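You operate a simulated robot arm through the tools that you are given. There is no shell and no other tool.

The job below is to be done with a simulated robot arm. You get a single attempt, and the scene is never put back.

Task
Put the teal-dot slim can into LEAD mode.
Fine: Switch MID on, find the MODE page, store the mode with ENTER, then switch MID off.

It is judged by the outcome, as a careful person would: the job done as asked, and still so three seconds after it is handed in. It fails if anything else is knocked over, pushed out of place, dropped, spilled or broken.

Robot
A 7-joint arm with a two-finger gripper, fixed in place. Base frame: the origin is on the floor under the middle of its stand, x ahead of it, y to its left, z up; the work surface is at about z = 80. Lengths are in cm, angles in rad, forces in N, time in s.
With the tool pointing down near the work surface it reaches from about 34 to 72 cm from the base axis. Its first joint turns from -1.152 to 1.152 rad. Payload 2.45 kg.
The TCP is the grasp point between the finger pads, 2.6 cm short of the fingertips. In the tool frame z runs along the fingers and y along their closing line. The gripper opens to 9.6 cm; its body begins 6.9 cm behind the TCP.
Orientation is that of the tool frame in the base frame, as [roll, pitch, yaw] about the fixed x, y, z axes, in that order (R = Rz(yaw) Ry(pitch) Rx(roll)). With the fingers straight down and closing along the base's y, the tool's x points along the base's -x, its y along +y and its z along -z.

Tools
- The arm moves only by the tool send_rows. Its arguments are lists of equal length, an entry for each row: "turn": the turn, a rotation vector about the base's x, y, z in rad, a list of three; "xyz": the shift along the base's x, y, z in cm, a list of three; "hand": the gripper command, from -1 (shut) to 1 (fully open), values between in proportion. In form: {"turn": [[wx, wy, wz], ...], "xyz": [[dx, dy, dz], ...], "hand": [hand, ...]}. A call has 1 to 20 rows; each row is the pose to reach, as a shift and turn from the pose commanded when the call began. Each row takes 0.2 s and may step no farther than 5 cm and 0.15 rad from the row before; otherwise, or with a gripper value out of range, the whole call is refused. A pose out of reach is approached as far as the arm can. The call stops where the force on the tool passes 90 N (or 10 N more than at its start, if that is more) or the arm is blocked; 0.2 s more then pass. Each finger travels about 5 cm/s and halts on what it meets, pressing with about 38 N; the grip force reading is that of the motor and also rises with nothing between the fingers. The clock runs only during rows and for 0.2 s after the last one: add rows that repeat a pose to give the fingers time. The reply holds the time, the measured pose of the TCP, the force on the tool along the base axes, the opening and the grip force, in the units named above and with some noise, with the torque about the TCP (base axes, N m) and any sound that the robot's microphone picked up.
- Cameras (640 x 400 px; columns grow to the right, rows downward): "scene" is fixed at [16.56, -39.62, 141.62]; the picture's right is [0.77, -0.64, 0.00], its down [-0.42, -0.51, -0.75] and it looks along [0.48, 0.58, -0.66] (base axes); focal length 321 px, centre (320, 200). "wrist" rides on the gripper at [8.2, 0.3, -9.8] in the tool frame; the picture's right is [-0.04, 1.00, 0.00], its down [-0.73, -0.03, -0.68] and it looks along [-0.68, -0.03, 0.73] (tool axes); focal length 256 px, centre (320, 200). There is no depth. A picture from a camera that has moved, and an enlarged one, comes with that camera's place and axes in the base frame and with its lens.
- get_image(camera): a new picture of that camera. No time passes.
- inspect(camera, box): a new picture of the part [left, top, right, bottom] of that camera's present view, enlarged. No time passes.
- hand_in(): hands the job in; it is judged then, once.

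Nothing tells you positions but the pictures and the camera data. Unless the task says otherwise, let go and move clear before handing in.

The tools are called after "Request:" as a command line: name --argument value ..., lists and objects as JSON in quotes. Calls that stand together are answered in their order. send_rows: Moves the arm, as the interface text tells. Its arguments: {"type":"object","properties":{"turn":{"type":"array","items":{"type":"array","items":{"type":"number"}}},"xyz":{"type":"array","items":{"type":"array","items":{"type":"number"}}},"hand":{"type":"array","items":{"type":"number"}}},"required":["turn","xyz","hand"]} The other tools are called the same way: get_image (camera) takes a picture; inspect (camera, box) takes an enlarged picture of a part of a camera's view; hand_in () hands the job in.

At the start:

```text
time_s: 0.0
position: [40.15, -2.9, 111.4]
orientation: [3.142, 0.0, -3.141]
force: [0.1, -0.3, -0.1]
wrist_torque: [-0.01, 0.0, -0.03]
gripper_width: 9.6
grip_force: 0.0
```

scene: 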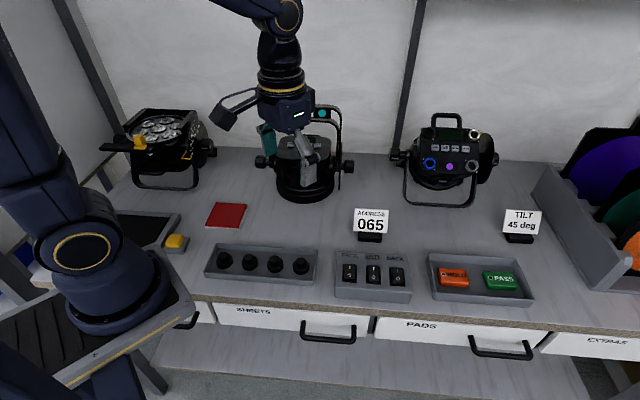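
wrist: 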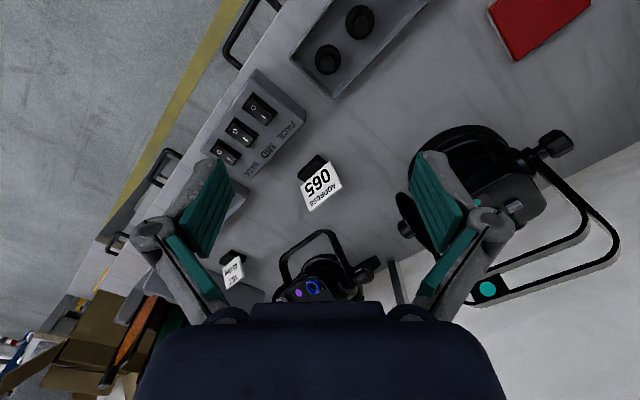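

I see a bench with three stage lights, a three-rocker switch panel (FACE / MID / BACK), some labels and bins. The teal-dot can seems to be the one behind the gripper, so I'll look closer before moving.

Request:
inspect --camera "scene" --box '[230, 80, 390, 210]'

Request:
inspect --camera "scene" --box '[380, 100, 520, 210]'

Request:
inspect --camera "scene" --box '[320, 230, 430, 310]'

Request:
inspect --camera "scene" --box '[80, 90, 240, 210]'

Request:
inspect --camera "wrist" --box '[380, 100, 640, 320]'

Request:
inspect --camera "wrist" --box '[250, 210, 410, 310]'

```text
3.08 times, centred on (310, 145) of scene
camera zoom: at [16.56, -39.62, 141.62], right [0.77, -0.64, 0.0], down [-0.42, -0.51, -0.75], along [0.48, 0.58, -0.66], focal length 989 px, centre (351, 369)
```

zoom: 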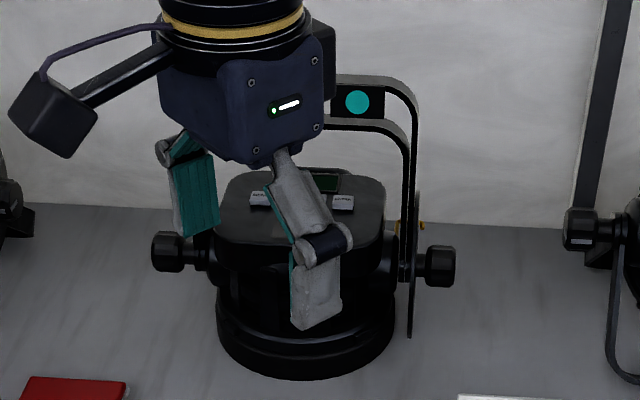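

```text
3.64 times, centred on (450, 155) of scene
camera zoom: at [16.56, -39.62, 141.62], right [0.77, -0.64, 0.0], down [-0.42, -0.51, -0.75], along [0.48, 0.58, -0.66], focal length 1169 px, centre (-153, 364)
```

zoom: 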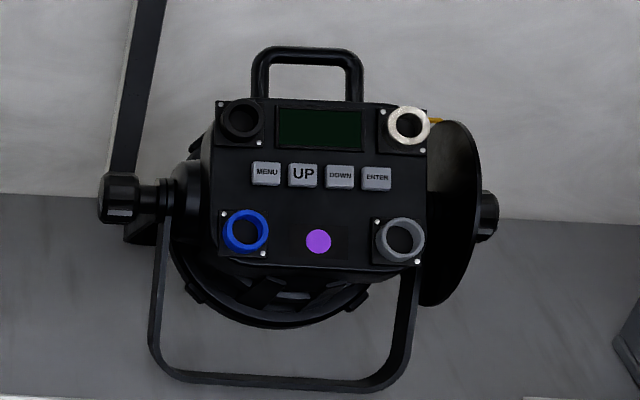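

```text
5.00 times, centred on (375, 270) of scene
camera zoom: at [16.56, -39.62, 141.62], right [0.77, -0.64, 0.0], down [-0.42, -0.51, -0.75], along [0.48, 0.58, -0.66], focal length 1607 px, centre (45, -150)
```

zoom: 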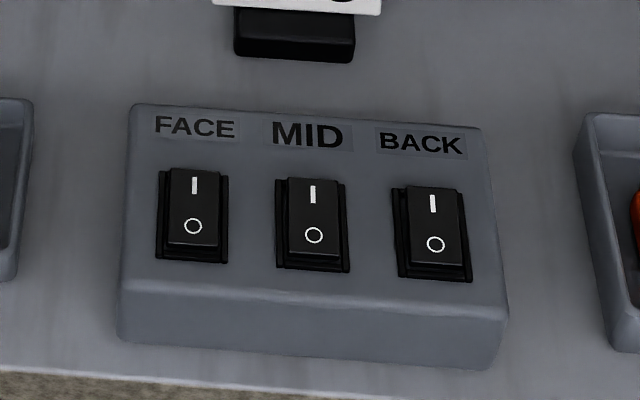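

```text
3.33 times, centred on (160, 150) of scene
camera zoom: at [16.56, -39.62, 141.62], right [0.77, -0.64, 0.0], down [-0.42, -0.51, -0.75], along [0.48, 0.58, -0.66], focal length 1071 px, centre (853, 367)
```

zoom: 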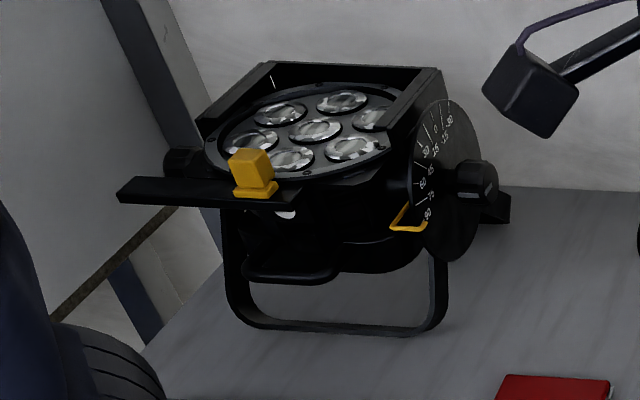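

```text
1.82 times, centred on (510, 210) of wrist
camera zoom: at [32.02, -2.64, 121.4], right [0.04, 1.0, 0.0], down [0.73, -0.03, 0.68], along [0.68, -0.03, -0.73], focal length 465 px, centre (-26, 182)
```

zoom: 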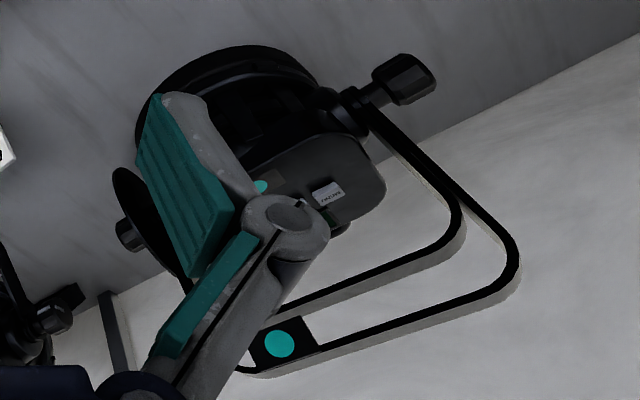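

```text
4.00 times, centred on (330, 260) of wrist
camera zoom: at [32.02, -2.64, 121.4], right [0.04, 1.0, 0.0], down [0.73, -0.03, 0.68], along [0.68, -0.03, -0.73], focal length 1024 px, centre (280, -40)
```

zoom: 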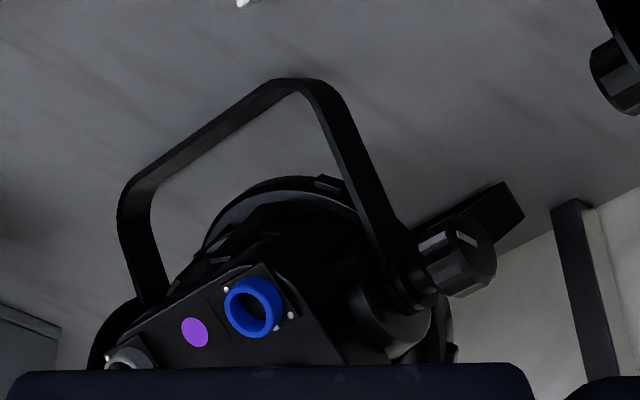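

The teal-dot can stands at about (61, 22) with its button panel near z = 95 and a yoke hoop upright above it. The MID rocker is near (52, -15). I'll move the arm aside for a clear view of the can.

Request:
send_rows --turn '[[0, 0, 0], [0, 0, 0], [0, 0, 0], [0, 0, 0]]' --xyz '[[0, -4.5, 0], [0, -9, 0], [0, -13.5, 0], [0, -15, 0]]' --hand '[-1, -1, -1, -1]'

Request:
get_image --camera "scene"

Request:
get_image --camera "wrist"

```text
time_s: 1.0
position: [40.26, -17.94, 111.57]
orientation: [-3.141, 0.0, -3.139]
force: [0.4, -0.1, -0.3]
wrist_torque: [0.0, -0.01, 0.02]
gripper_width: 0.01
grip_force: 1.4
```

```text
taken
```

scene: 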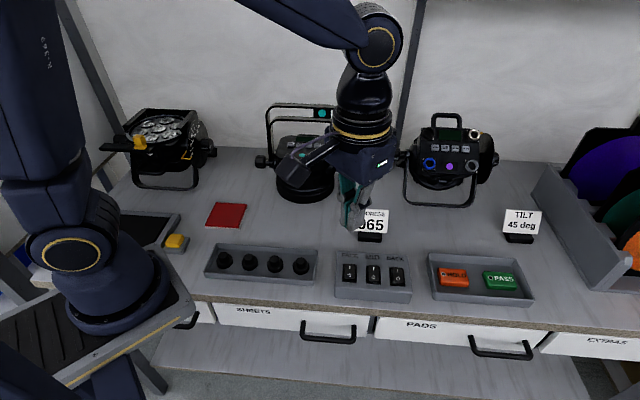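

```text
taken
camera wrist: at [32.06, -17.77, 121.4], right [0.04, 1.0, 0.0], down [0.73, -0.03, 0.68], along [0.68, -0.03, -0.73], focal length 256 px, centre (320, 200)
```

wrist: 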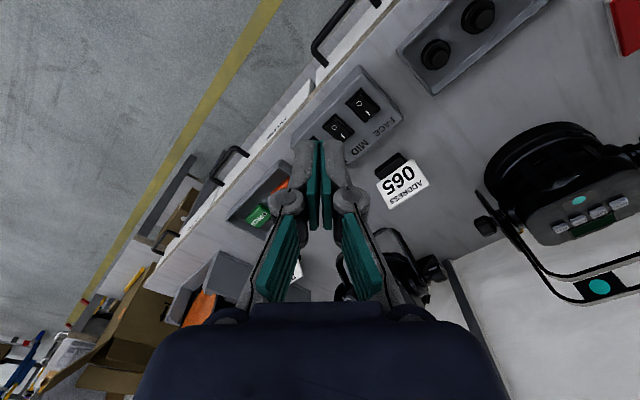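

The wrist camera now sees the can's panel and its four buttons. I'll enlarge both the can and the closed fingers.

Request:
inspect --camera "wrist" --box '[470, 110, 640, 310]'

Request:
inspect --camera "wrist" --box '[260, 60, 420, 240]'

Request:
inspect --camera "scene" --box '[240, 90, 360, 210]'

Request:
inspect --camera "scene" --box '[300, 130, 420, 250]'

```text
2.00 times, centred on (555, 210) of wrist
camera zoom: at [32.06, -17.77, 121.4], right [0.04, 1.0, 0.0], down [0.73, -0.03, 0.68], along [0.68, -0.03, -0.73], focal length 512 px, centre (-150, 180)
```

zoom: 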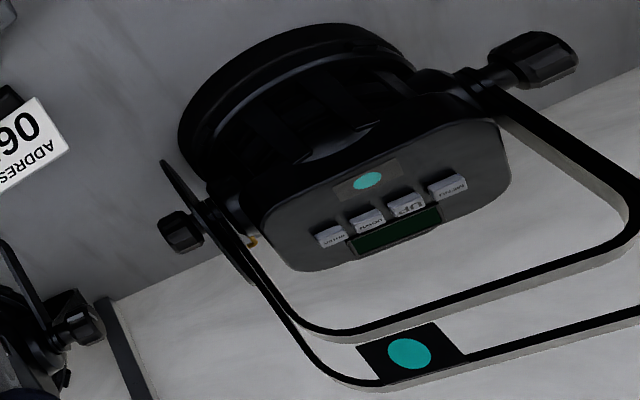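

```text
2.22 times, centred on (340, 150) of wrist
camera zoom: at [32.06, -17.77, 121.4], right [0.04, 1.0, 0.0], down [0.73, -0.03, 0.68], along [0.68, -0.03, -0.73], focal length 569 px, centre (276, 311)
```

zoom: 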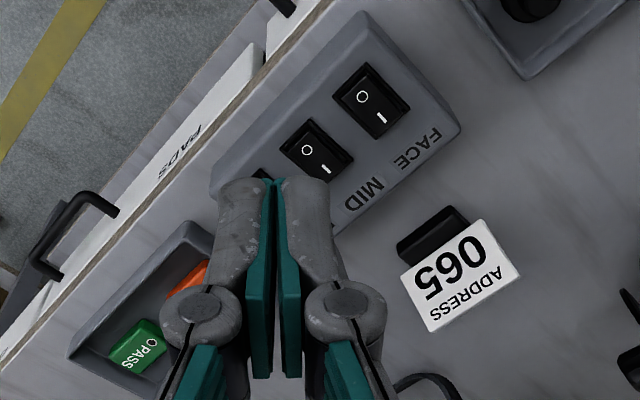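

```text
3.33 times, centred on (300, 150) of scene
camera zoom: at [16.55, -39.63, 141.61], right [0.77, -0.64, 0.0], down [-0.42, -0.51, -0.75], along [0.48, 0.58, -0.66], focal length 1071 px, centre (387, 367)
```

zoom: 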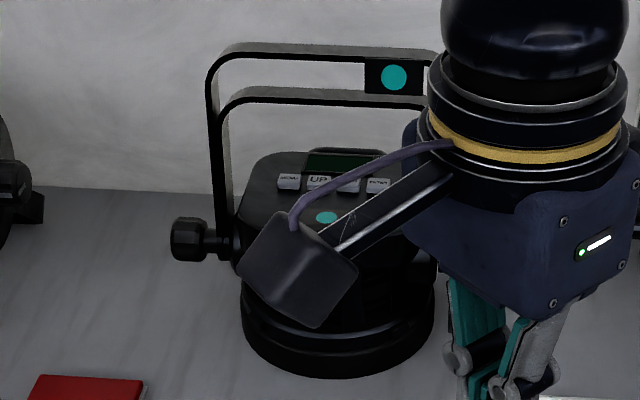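

```text
3.33 times, centred on (360, 190) of scene
camera zoom: at [16.55, -39.63, 141.61], right [0.77, -0.64, 0.0], down [-0.42, -0.51, -0.75], along [0.48, 0.58, -0.66], focal length 1071 px, centre (187, 233)
```

zoom: 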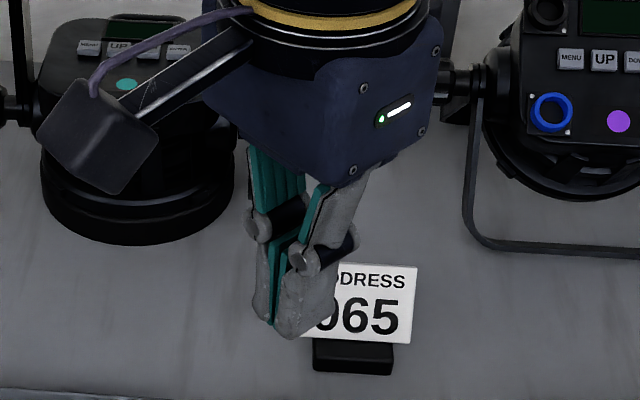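

The can carries MENU, UP, DOWN and ENTER in a row, and the bench runs about 45° to the base axes. I'll turn the tool 45° so the wrist camera looks square to the bench, and hover near the MID switch.

Request:
send_rows --turn '[[0, 0, 0.14], [0, 0, 0.28], [0, 0, 0.42], [0, 0, 0.56], [0, 0, 0.7], [0, 0, 0.785], [0, 0, 0.785]]' --xyz '[[1, 0, -1], [2, 0, -2], [3, 0, -3], [4, 0, -4], [5, 0, -5], [6, 0, -6], [6, 0, -6]]' --hand '[-1, -1, -1, -1, -1, -1, -1]'

Request:
get_image --camera "wrist"

Request:
get_image --camera "scene"

```text
time_s: 2.6
position: [46.17, -17.88, 105.41]
orientation: [3.142, -0.001, -2.357]
force: [-0.3, -0.4, 0.0]
wrist_torque: [-0.02, -0.01, 0.01]
gripper_width: 0.0
grip_force: 28.0
```

```text
taken
camera wrist: at [40.27, -23.55, 115.35], right [-0.68, 0.73, 0.0], down [0.54, 0.5, 0.68], along [0.5, 0.46, -0.73], focal length 256 px, centre (320, 200)
```

wrist: 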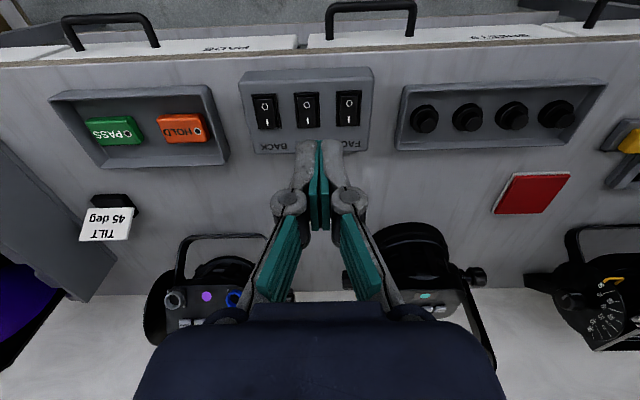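

```text
taken
```

scene: 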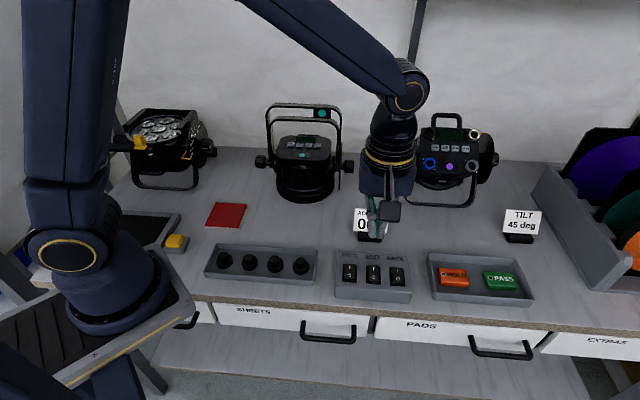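

The scene camera now has an unobstructed view of the teal-dot can. I'll enlarge it and the switch panel from both cameras.

Request:
inspect --camera "scene" --box '[245, 95, 365, 205]'

Request:
inspect --camera "wrist" --box '[220, 50, 400, 190]'

Request:
inspect --camera "wrist" --box '[330, 200, 510, 380]'

Request:
inspect --camera "scene" --box '[325, 240, 420, 305]'

```text
3.64 times, centred on (305, 150) of scene
camera zoom: at [16.56, -39.62, 141.62], right [0.77, -0.64, 0.0], down [-0.42, -0.51, -0.75], along [0.48, 0.58, -0.66], focal length 1169 px, centre (374, 382)
```

zoom: 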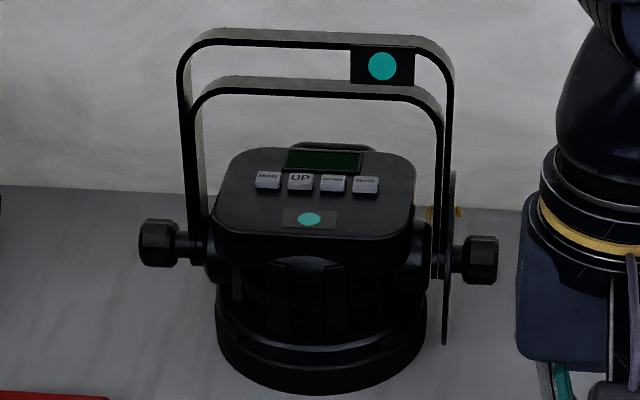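

```text
2.86 times, centred on (310, 120) of wrist
camera zoom: at [40.27, -23.55, 115.35], right [-0.68, 0.73, 0.0], down [0.54, 0.5, 0.68], along [0.5, 0.46, -0.73], focal length 731 px, centre (349, 429)
```

zoom: 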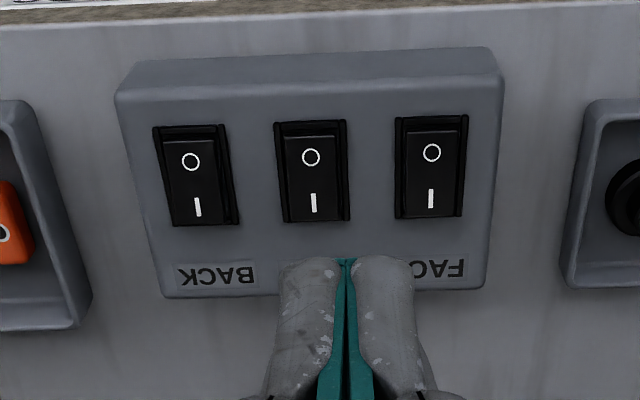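

```text
2.22 times, centred on (420, 290) of wrist
camera zoom: at [40.27, -23.55, 115.35], right [-0.68, 0.73, 0.0], down [0.54, 0.5, 0.68], along [0.5, 0.46, -0.73], focal length 569 px, centre (98, 0)
```

zoom: 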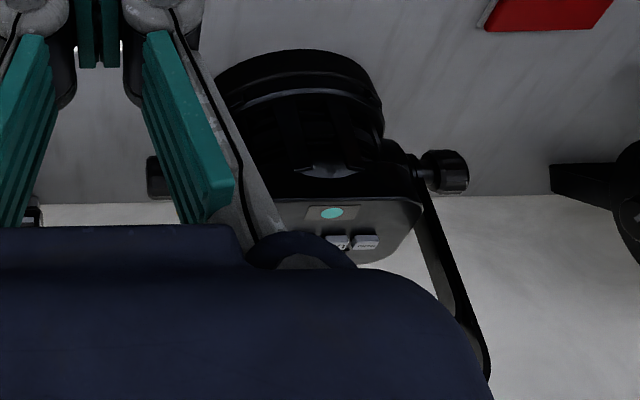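

```text
6.15 times, centred on (372, 272) of scene
camera zoom: at [16.56, -39.62, 141.62], right [0.77, -0.64, 0.0], down [-0.42, -0.51, -0.75], along [0.48, 0.58, -0.66], focal length 1978 px, centre (-3, -246)
```

zoom: 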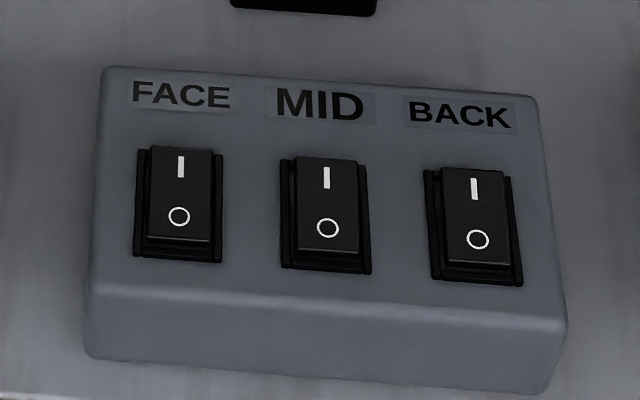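

MID's rocker is centred near (51.1, -15.7, 85.5) with its I end toward the back of the bench, and all three rockers sit the same way. I'll tilt the tool 0.5 rad and hover over MID's I end to check the alignment.

Request:
send_rows --turn '[[0.088, -0.088, 0], [0.177, -0.177, 0], [0.265, -0.265, 0], [0.354, -0.354, 0], [0.354, -0.354, 0]]' --xyz '[[1.5, 0.8, -3.1], [2.9, 1.5, -6.2], [4.3, 2.3, -9.3], [5.7, 3.0, -12.4], [5.7, 3.0, -12.4]]' --hand '[-1, -1, -1, -1, -1]'

Request:
get_image --camera "wrist"

Request:
inspect --camera "scene" --box '[310, 200, 440, 310]'

```text
time_s: 3.8
position: [51.93, -14.87, 93.12]
orientation: [-3.141, 0.504, -2.357]
force: [0.1, 0.5, -0.3]
wrist_torque: [0.01, 0.03, -0.03]
gripper_width: 0.01
grip_force: 29.1
```

```text
taken
camera wrist: at [43.38, -23.16, 97.86], right [-0.68, 0.73, 0.02], down [0.24, 0.2, 0.95], along [0.69, 0.65, -0.32], focal length 256 px, centre (320, 200)
```

wrist: 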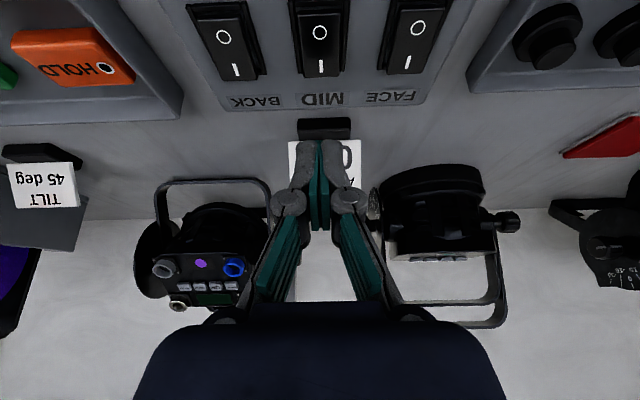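

```text
3.64 times, centred on (375, 255) of scene
camera zoom: at [16.55, -39.63, 141.62], right [0.77, -0.64, 0.0], down [-0.42, -0.51, -0.75], along [0.48, 0.58, -0.66], focal length 1169 px, centre (120, 0)
```

zoom: 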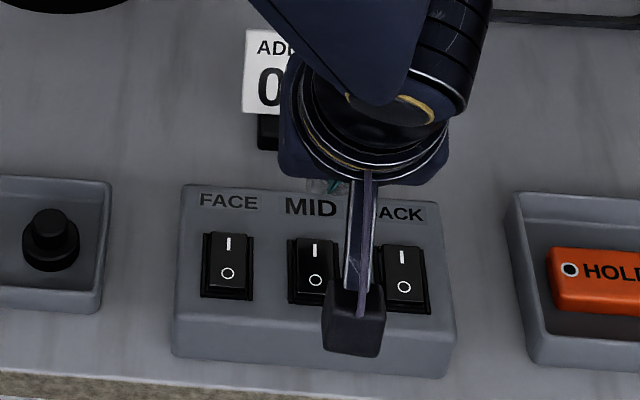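

I've triangulated the I mark of MID to about (51.7, -15.1, 85.9), and the fingertips are about 4 cm above it. I'll lower to just above the rocker and check again.

Request:
send_rows --turn '[[0, 0, 0], [0, 0, 0]]' --xyz '[[-0.1, -0.1, -2], [-0.15, -0.15, -3.4]]' --hand '[-1, -1]'

Request:
get_image --camera "wrist"

Request:
inspect --camera "wrist" --box '[240, 20, 400, 220]'

```text
time_s: 4.4
position: [51.68, -14.89, 89.59]
orientation: [-3.14, 0.502, -2.357]
force: [-0.7, 0.0, -0.8]
wrist_torque: [-0.01, 0.03, -0.01]
gripper_width: 0.0
grip_force: 28.3
```

```text
taken
camera wrist: at [43.13, -23.28, 94.5], right [-0.68, 0.73, 0.02], down [0.24, 0.2, 0.95], along [0.69, 0.65, -0.32], focal length 256 px, centre (320, 200)
```

wrist: 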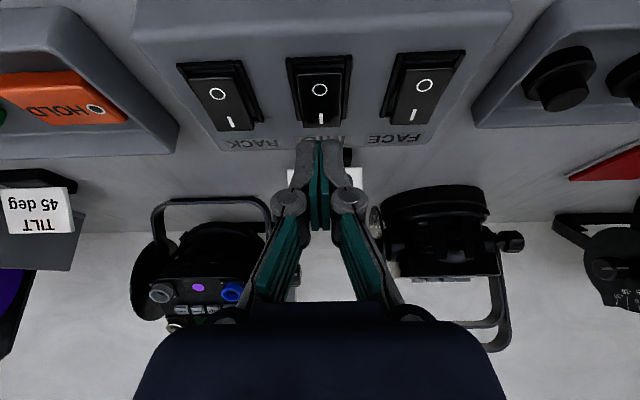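

```text
2.00 times, centred on (320, 120) of wrist
camera zoom: at [43.13, -23.28, 94.5], right [-0.68, 0.73, 0.02], down [0.24, 0.2, 0.95], along [0.69, 0.65, -0.32], focal length 512 px, centre (320, 360)
```

zoom: 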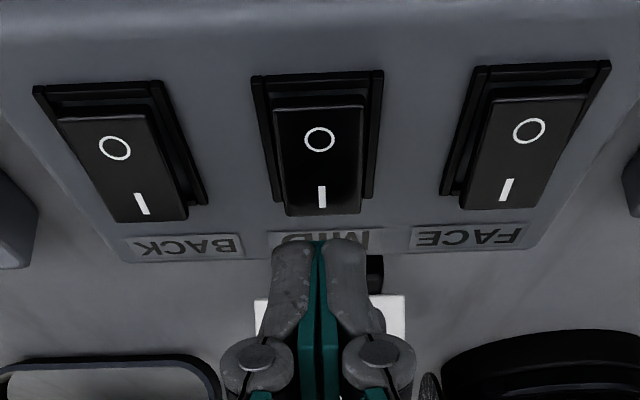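

The I ends stand raised, so all three rockers are off, and the fingertips are about 0.8 cm above MID's I end. I'll press down in small steps and watch the force and any click.

Request:
send_rows --turn '[[0, 0, 0], [0, 0, 0], [0, 0, 0], [0, 0, 0], [0, 0, 0], [0, 0, 0]]' --xyz '[[-0.15, -0.2, 0], [-0.15, -0.2, -0.3], [-0.15, -0.2, -0.6], [-0.15, -0.2, -0.8], [-0.15, -0.2, -1.0], [-0.15, -0.2, -1.2]]' --hand '[-1, -1, -1, -1, -1, -1]'

Request:
inspect --camera "wrist" --box '[240, 20, 400, 220]'

Request:
inspect --camera "scene" --box '[245, 95, 365, 205]'

```text
time_s: 5.8
position: [51.52, -15.1, 88.39]
orientation: [3.14, 0.502, -2.358]
force: [-0.7, -0.9, 0.3]
wrist_torque: [0.0, 0.02, 0.01]
gripper_width: 0.0
grip_force: 28.9
```

```text
2.00 times, centred on (320, 120) of wrist
camera zoom: at [42.96, -23.49, 93.24], right [-0.68, 0.73, 0.02], down [0.25, 0.2, 0.95], along [0.69, 0.65, -0.32], focal length 512 px, centre (320, 360)
```

zoom: 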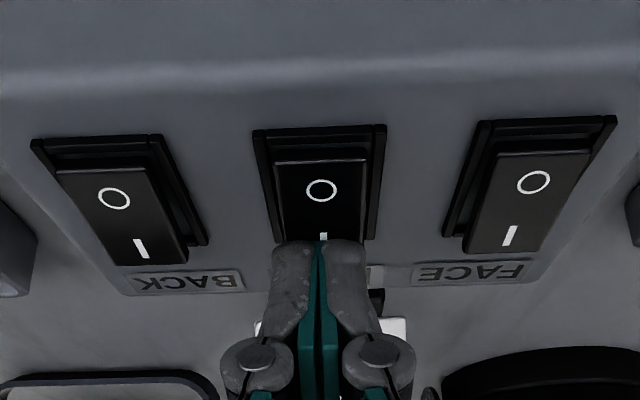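

```text
3.64 times, centred on (305, 150) of scene
camera zoom: at [16.55, -39.62, 141.62], right [0.77, -0.64, 0.0], down [-0.42, -0.51, -0.75], along [0.48, 0.58, -0.66], focal length 1169 px, centre (374, 382)
```

zoom: 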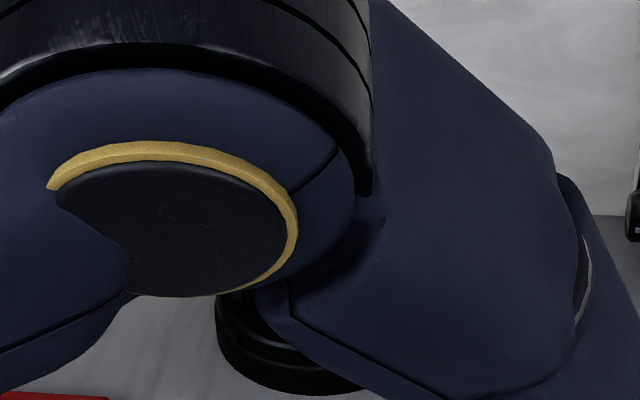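

There's no contact yet, and the fingertip is lined up with the I end in the view. I'll keep descending in small steps.

Request:
send_rows --turn '[[0, 0, 0], [0, 0, 0], [0, 0, 0]]' --xyz '[[0, 0, -0.2], [0, 0, -0.35], [0, 0, -0.5]]' --hand '[-1, -1, -1]'

Request:
inspect --camera "wrist" --box '[240, 20, 400, 220]'

```text
time_s: 6.6
position: [51.56, -15.25, 88.16]
orientation: [-3.139, 0.503, -2.353]
force: [-13.6, -0.8, 49.9]
wrist_torque: [0.02, 0.35, 0.06]
gripper_width: 0.61
grip_force: 28.2
```

```text
2.00 times, centred on (320, 120) of wrist
camera zoom: at [43.0, -23.49, 92.97], right [-0.68, 0.73, 0.02], down [0.24, 0.2, 0.95], along [0.69, 0.65, -0.32], focal length 512 px, centre (320, 360)
```

zoom: 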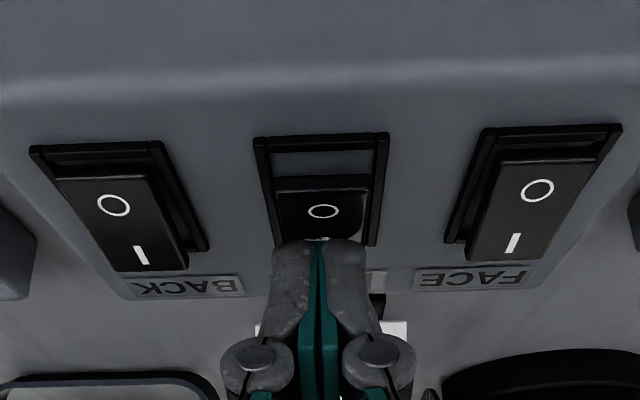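

MID's rocker has tipped, with its O end now raised. I'll lift off and verify.

Request:
send_rows --turn '[[0, 0, 0], [0, 0, 0], [0, 0, 0], [0, 0, 0], [0, 0, 0]]' --xyz '[[0, 0, 0.5], [0, 0, 2], [0, 0, 6], [0, 0, 10], [0, 0, 12]]' --hand '[-1, -1, -1, -1, -1]'

Request:
get_image --camera "wrist"

Request:
get_image --camera "scene"

Request:
inspect --camera "scene" --box '[325, 240, 420, 305]'

```text
time_s: 7.8
position: [51.49, -15.17, 99.93]
orientation: [-3.141, 0.501, -2.355]
force: [0.1, 0.1, -0.8]
wrist_torque: [0.01, 0.0, 0.0]
gripper_width: 0.0
grip_force: 28.4
```

```text
taken
camera wrist: at [42.91, -23.51, 104.77], right [-0.68, 0.73, 0.02], down [0.25, 0.2, 0.95], along [0.69, 0.65, -0.32], focal length 256 px, centre (320, 200)
```

wrist: 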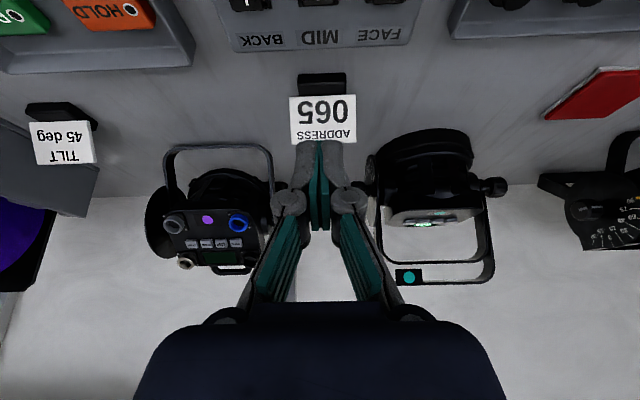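

```text
taken
```

scene: 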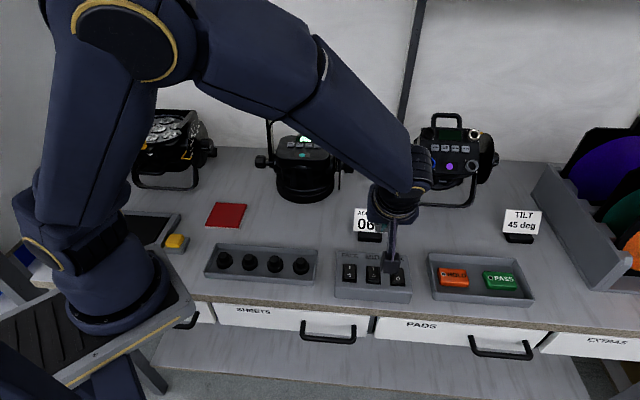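

```text
6.15 times, centred on (372, 272) of scene
camera zoom: at [16.55, -39.62, 141.62], right [0.77, -0.64, 0.0], down [-0.42, -0.51, -0.75], along [0.48, 0.58, -0.66], focal length 1978 px, centre (-3, -246)
```

zoom: 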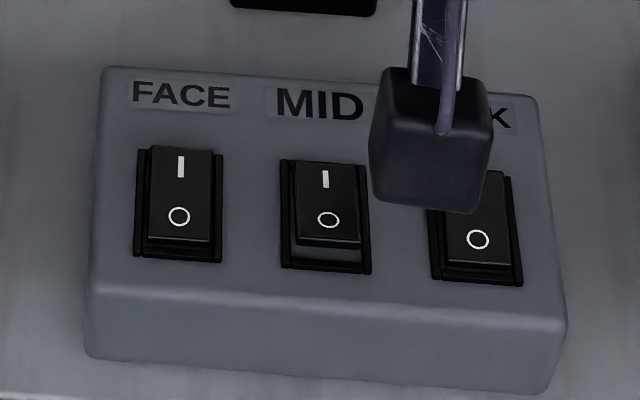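

MID is on and the can's display is lit. I'll enlarge the display and the yoke.

Request:
inspect --camera "wrist" --box '[350, 110, 520, 300]'

Request:
inspect --camera "scene" --box '[250, 110, 360, 205]'

```text
2.11 times, centred on (435, 205) of wrist
camera zoom: at [42.91, -23.51, 104.77], right [-0.68, 0.73, 0.02], down [0.25, 0.2, 0.95], along [0.69, 0.65, -0.32], focal length 539 px, centre (78, 190)
```

zoom: 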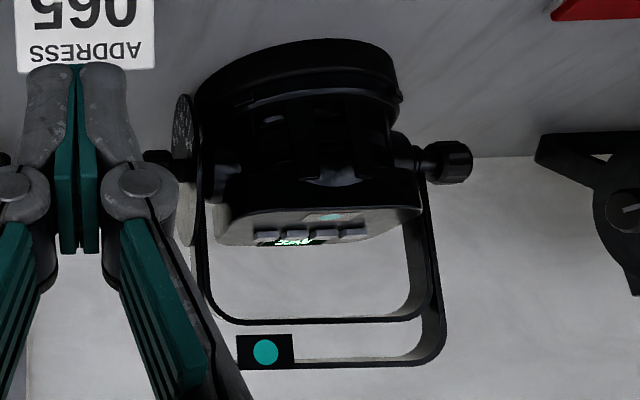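

```text
4.21 times, centred on (305, 158) of scene
camera zoom: at [16.55, -39.62, 141.62], right [0.77, -0.64, 0.0], down [-0.42, -0.51, -0.75], along [0.48, 0.58, -0.66], focal length 1353 px, centre (383, 379)
```

zoom: 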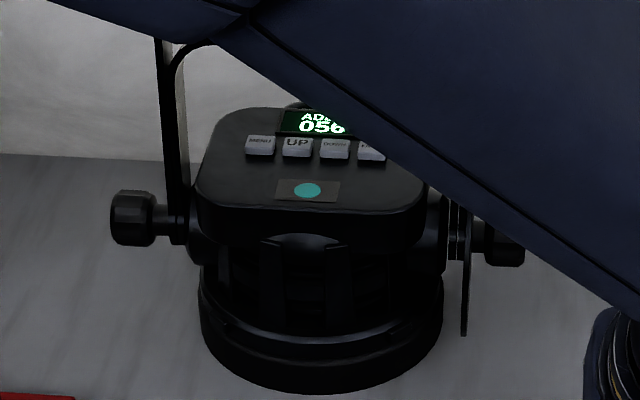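

The display reads "ADDR 056", so MENU has to be pressed to reach MODE. The yoke is a pair of upright hoops just behind and above the button row, with the inner top at z ≈ 100 and the outer at ≈ 104. I'll rise and move to a top-down viewpoint to measure the panel accurately.

Request:
send_rows --turn '[[-0.05, 0.05, 0], [-0.1, 0.1, 0], [-0.15, 0.15, 0], [-0.2, 0.2, 0], [-0.25, 0.25, 0], [-0.3, 0.3, 0], [-0.354, 0.354, 0], [-0.354, 0.354, 0], [-0.354, 0.354, 0]]' --xyz '[[0, 0, 4], [1.2, 2.5, 7], [2.5, 6.5, 9], [4, 10.5, 11], [5.5, 14.5, 12], [7, 19, 12], [8, 23.5, 12], [9.3, 27.9, 12.1], [9.3, 27.9, 12.1]]' --hand '[-1, -1, -1, -1, -1, -1, -1, -1, -1]'

Request:
get_image --camera "wrist"

Request:
get_image --camera "scene"

```text
time_s: 9.8
position: [60.86, 12.86, 112.04]
orientation: [3.14, 0.0, -2.357]
force: [0.2, 0.0, 0.6]
wrist_torque: [-0.01, -0.04, -0.01]
gripper_width: 0.01
grip_force: 28.8
```

```text
taken
camera wrist: at [54.91, 7.15, 121.9], right [-0.68, 0.73, 0.0], down [0.54, 0.5, 0.68], along [0.5, 0.46, -0.73], focal length 256 px, centre (320, 200)
```

wrist: 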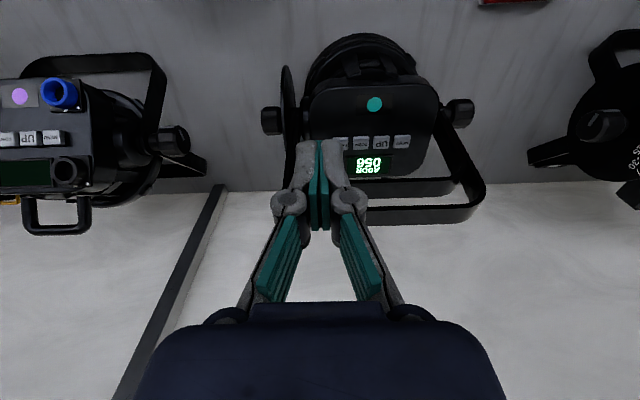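

```text
taken
```

scene: 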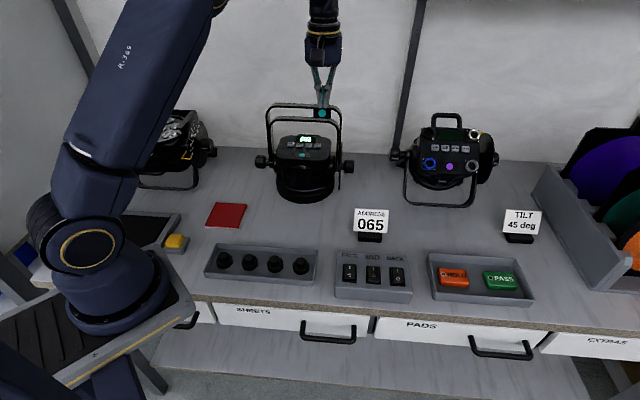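

Both cameras now see the panel from here. I'll enlarge the views to locate the buttons precisely.

Request:
inspect --camera "wrist" --box '[250, 20, 500, 240]'

Request:
inspect --camera "wrist" --box '[320, 90, 430, 190]'

Request:
inspect --camera "scene" --box '[250, 95, 360, 205]'

```text
1.82 times, centred on (375, 130) of wrist
camera zoom: at [54.91, 7.15, 121.9], right [-0.68, 0.73, 0.0], down [0.54, 0.5, 0.68], along [0.5, 0.46, -0.73], focal length 465 px, centre (220, 327)
```

zoom: 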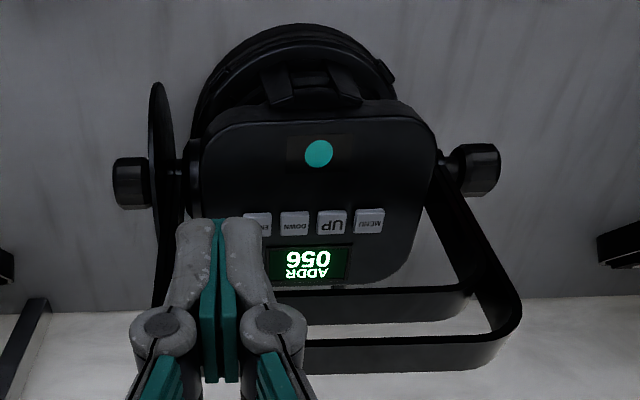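

```text
4.00 times, centred on (375, 140) of wrist
camera zoom: at [54.91, 7.15, 121.9], right [-0.68, 0.73, 0.0], down [0.54, 0.5, 0.68], along [0.5, 0.46, -0.73], focal length 1024 px, centre (100, 440)
```

zoom: 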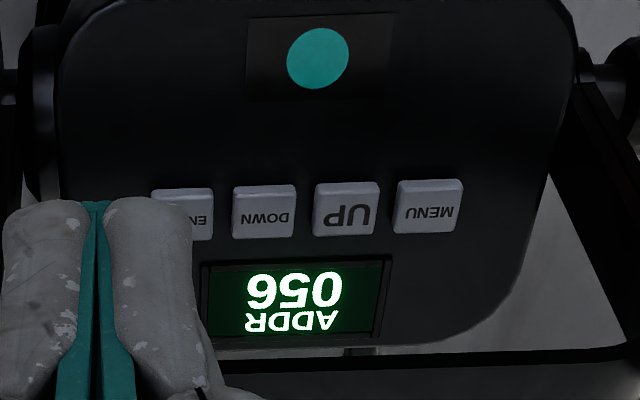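

```text
3.64 times, centred on (305, 150) of scene
camera zoom: at [16.56, -39.62, 141.62], right [0.77, -0.64, 0.0], down [-0.42, -0.51, -0.75], along [0.48, 0.58, -0.66], focal length 1169 px, centre (374, 382)
```

zoom: 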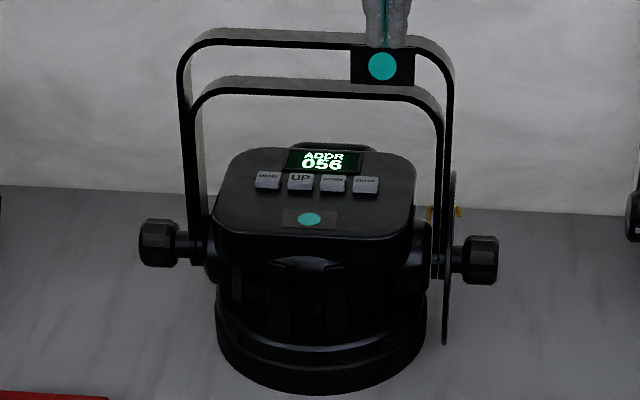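

The buttons sit at about z = 93.5 in a row parallel to the bench edge, 2.6 cm apart, with MENU near (60.1, 25.9) and ENTER near (65.6, 20.3). The hoop straps start just behind and 6 cm above them, so I'll come in tilted from the front with one finger corner leading, starting with the tilt here.

Request:
send_rows --turn '[[0.088, -0.088, 0], [0.177, -0.177, 0], [0.265, -0.265, 0], [0.354, -0.354, 0], [0.442, -0.442, 0], [0.53, -0.53, 0], [0.53, -0.53, 0]]' --xyz '[[-1.3, 0.8, -0.6], [-2.6, 1.6, -1.3], [-3.9, 2.4, -2], [-5.2, 3.2, -2.6], [-6.5, 3.9, -3.3], [-7.62, 4.6, -4], [-7.62, 4.6, -4]]' --hand '[-1, -1, -1, -1, -1, -1, -1]'

Request:
send_rows --turn '[[0.071, 0.071, 0], [0.141, 0.141, 0], [0.212, 0.212, 0], [0.212, 0.212, 0]]' --xyz '[[0, 0, 0], [0, 0, 0], [0, 0, 0], [0, 0, 0]]' --hand '[-1, -1, -1, -1]'

Request:
get_image --camera "wrist"

Request:
get_image --camera "scene"

```text
time_s: 11.4
position: [53.15, 17.32, 108.1]
orientation: [-3.141, 0.752, -2.357]
force: [0.4, 0.3, -1.1]
wrist_torque: [0.0, -0.03, -0.02]
gripper_width: 0.0
grip_force: 28.4
```

```text
time_s: 12.4
position: [53.16, 17.34, 108.15]
orientation: [2.739, 0.71, -2.625]
force: [0.6, 0.5, -0.3]
wrist_torque: [-0.02, 0.03, 0.02]
gripper_width: 0.0
grip_force: 28.7
```

```text
taken
camera wrist: at [44.46, 8.12, 109.84], right [-0.65, 0.69, 0.32], down [0.28, -0.18, 0.94], along [0.71, 0.7, -0.08], focal length 256 px, centre (320, 200)
```

wrist: 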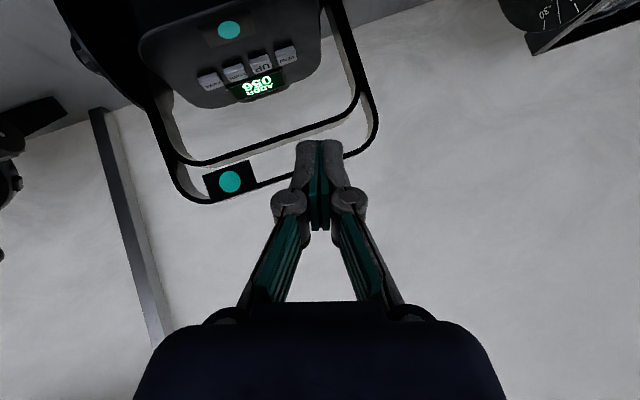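

```text
taken
```

scene: 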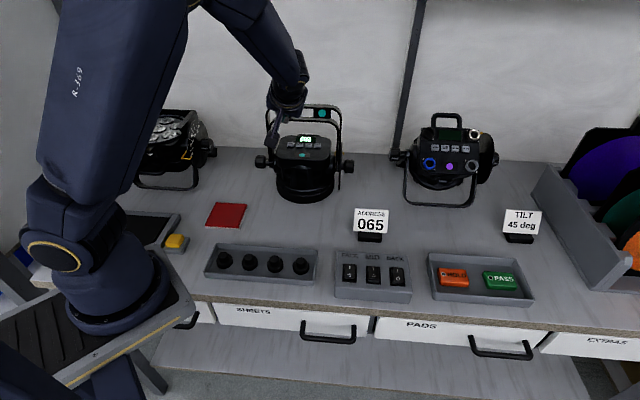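

The tool is tilted and rolled with one finger corner lowest, and the scene camera still sees the panel. I'll move to the pre-approach point in front of MENU, below the hoop level.

Request:
send_rows --turn '[[0, 0, 0], [0, 0, 0], [0, 0, 0], [0, 0, 0]]' --xyz '[[1.3, 1.3, -2.6], [2.6, 2.6, -5.2], [4.0, 4.0, -7.75], [4.0, 4.0, -7.75]]' --hand '[-1, -1, -1, -1]'

Request:
get_image --camera "wrist"

Request:
inspect --camera "scene" --box '[240, 80, 370, 200]'

```text
time_s: 13.4
position: [57.33, 21.25, 100.48]
orientation: [2.74, 0.709, -2.626]
force: [0.9, -0.3, 0.1]
wrist_torque: [0.0, -0.01, -0.03]
gripper_width: 0.01
grip_force: 28.4
```

```text
taken
camera wrist: at [48.5, 12.09, 102.13], right [-0.65, 0.69, 0.32], down [0.28, -0.18, 0.94], along [0.71, 0.7, -0.08], focal length 256 px, centre (320, 200)
```

wrist: 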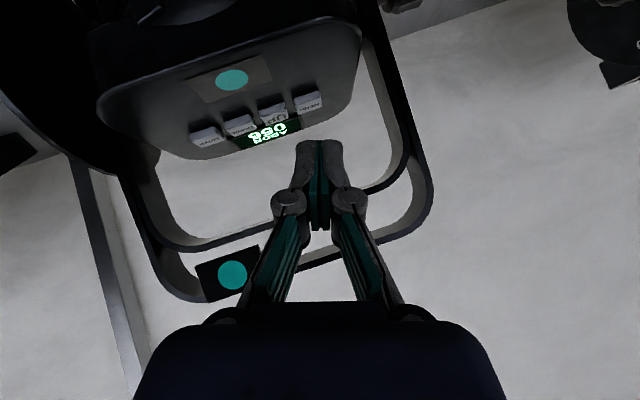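

```text
3.33 times, centred on (305, 140) of scene
camera zoom: at [16.56, -39.62, 141.62], right [0.77, -0.64, 0.0], down [-0.42, -0.51, -0.75], along [0.48, 0.58, -0.66], focal length 1071 px, centre (370, 400)
```

zoom: 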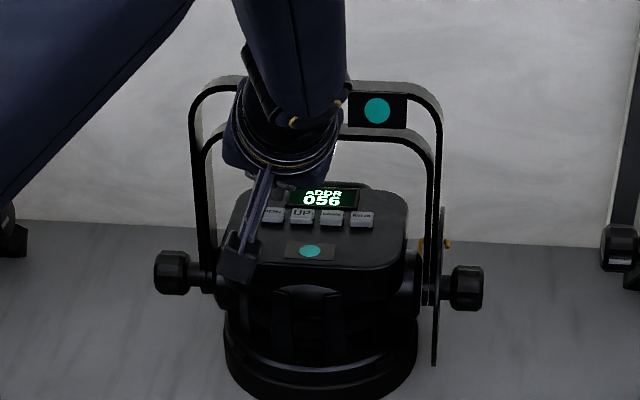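

Re-measured, MENU is at about z = 93.6. I'll advance along the tool axis to about 1 cm short of it and check alignment.

Request:
send_rows --turn '[[0, 0, 0], [0, 0, 0], [0, 0, 0]]' --xyz '[[0.8, 1.6, -1.75], [1.65, 3.26, -3.5], [1.65, 3.26, -3.5]]' --hand '[-1, -1, -1]'

Request:
get_image --camera "wrist"

Request:
inspect --camera "wrist" --box '[200, 60, 400, 220]'

Request:
inspect --camera "scene" --box '[240, 80, 370, 200]'

```text
time_s: 14.2
position: [58.95, 24.65, 96.98]
orientation: [2.742, 0.71, -2.625]
force: [0.1, -0.7, 0.4]
wrist_torque: [0.01, -0.02, 0.01]
gripper_width: 0.0
grip_force: 28.7
```

```text
taken
camera wrist: at [50.08, 15.39, 98.6], right [-0.65, 0.69, 0.32], down [0.28, -0.18, 0.94], along [0.71, 0.7, -0.08], focal length 256 px, centre (320, 200)
```

wrist: 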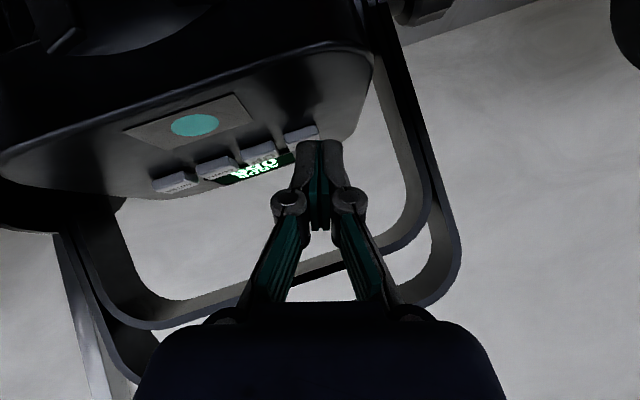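

```text
2.50 times, centred on (300, 140) of wrist
camera zoom: at [50.08, 15.39, 98.6], right [-0.65, 0.69, 0.32], down [0.28, -0.18, 0.94], along [0.71, 0.7, -0.08], focal length 640 px, centre (370, 350)
```

zoom: 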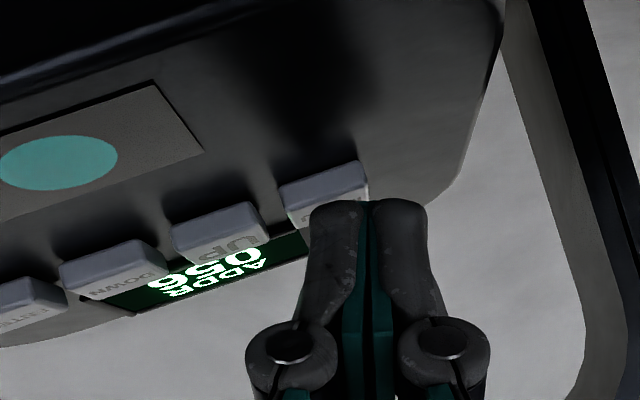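

```text
3.33 times, centred on (305, 140) of scene
camera zoom: at [16.56, -39.62, 141.62], right [0.77, -0.64, 0.0], down [-0.42, -0.51, -0.75], along [0.48, 0.58, -0.66], focal length 1071 px, centre (370, 400)
```

zoom: 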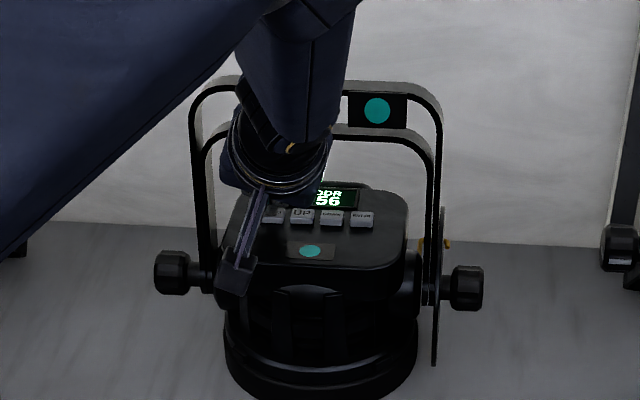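

The lower fingertip is over MENU with about 0.7 cm left. I'll slide slightly forward and press straight down in small steps.

Request:
send_rows --turn '[[0, 0, 0], [0, 0, 0], [0, 0, 0], [0, 0, 0]]' --xyz '[[0.2, 0.25, -0.1], [0.35, 0.42, -0.25], [0.35, 0.42, -0.45], [0.35, 0.42, -0.6]]' --hand '[-1, -1, -1, -1]'

Request:
inspect --camera "wrist" --box '[200, 60, 400, 220]'

Request:
inspect --camera "scene" --box '[270, 110, 350, 180]'

```text
time_s: 15.2
position: [59.16, 25.21, 96.47]
orientation: [2.742, 0.714, -2.625]
force: [-2.8, -3.7, 19.9]
wrist_torque: [-0.01, -0.05, 0.02]
gripper_width: 0.0
grip_force: 28.2
heard: click
```

```text
2.50 times, centred on (300, 140) of wrist
camera zoom: at [50.45, 15.84, 98.13], right [-0.65, 0.69, 0.32], down [0.28, -0.18, 0.94], along [0.71, 0.7, -0.08], focal length 640 px, centre (370, 350)
```

zoom: 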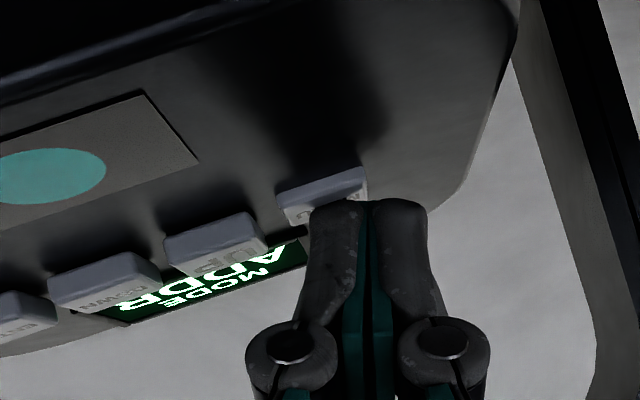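

```text
5.71 times, centred on (310, 145) of scene
camera zoom: at [16.51, -39.65, 141.61], right [0.77, -0.64, 0.0], down [-0.42, -0.51, -0.75], along [0.48, 0.58, -0.66], focal length 1837 px, centre (377, 514)
```

zoom: 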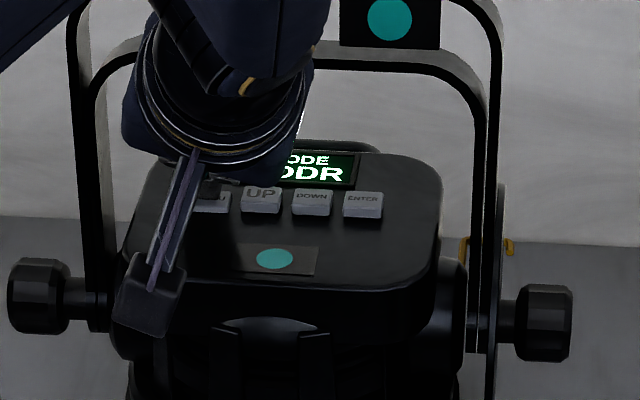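

MENU clicked once and the display now shows the MODE page with the value "ADDR". I'll release, then shift sideways to hover over UP.

Request:
send_rows --turn '[[0, 0, 0], [0, 0, 0], [0, 0, 0], [0, 0, 0]]' --xyz '[[0, 0, 0.5], [0, 0, 1.2], [1.83, -1.83, 1.2], [1.83, -1.83, 1.2]]' --hand '[-1, -1, -1, -1]'

Request:
inspect --camera "wrist" --box '[200, 60, 400, 220]'

Request:
inspect --camera "scene" --box '[240, 90, 370, 190]'

```text
time_s: 16.2
position: [61.03, 23.19, 97.26]
orientation: [2.742, 0.71, -2.625]
force: [-0.1, 0.1, -0.7]
wrist_torque: [0.05, 0.01, -0.02]
gripper_width: 0.0
grip_force: 27.9
```

```text
2.50 times, centred on (300, 140) of wrist
camera zoom: at [52.24, 14.02, 99.17], right [-0.65, 0.69, 0.32], down [0.28, -0.18, 0.94], along [0.71, 0.7, -0.08], focal length 640 px, centre (370, 350)
```

zoom: 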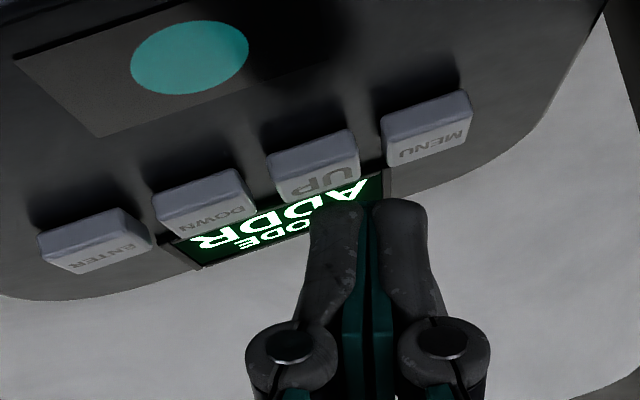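

```text
4.00 times, centred on (305, 140) of scene
camera zoom: at [16.55, -39.63, 141.62], right [0.77, -0.64, 0.0], down [-0.42, -0.51, -0.75], along [0.48, 0.58, -0.66], focal length 1286 px, centre (380, 440)
```

zoom: 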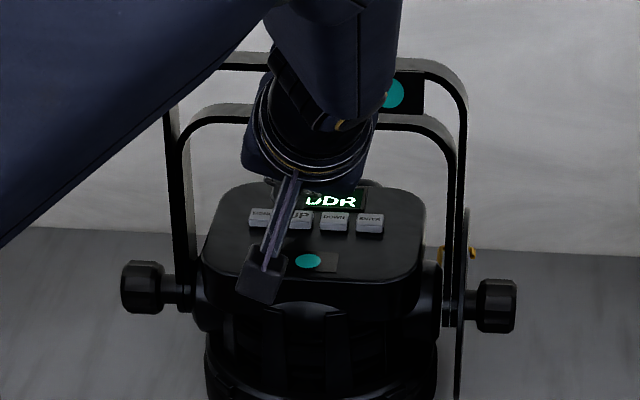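

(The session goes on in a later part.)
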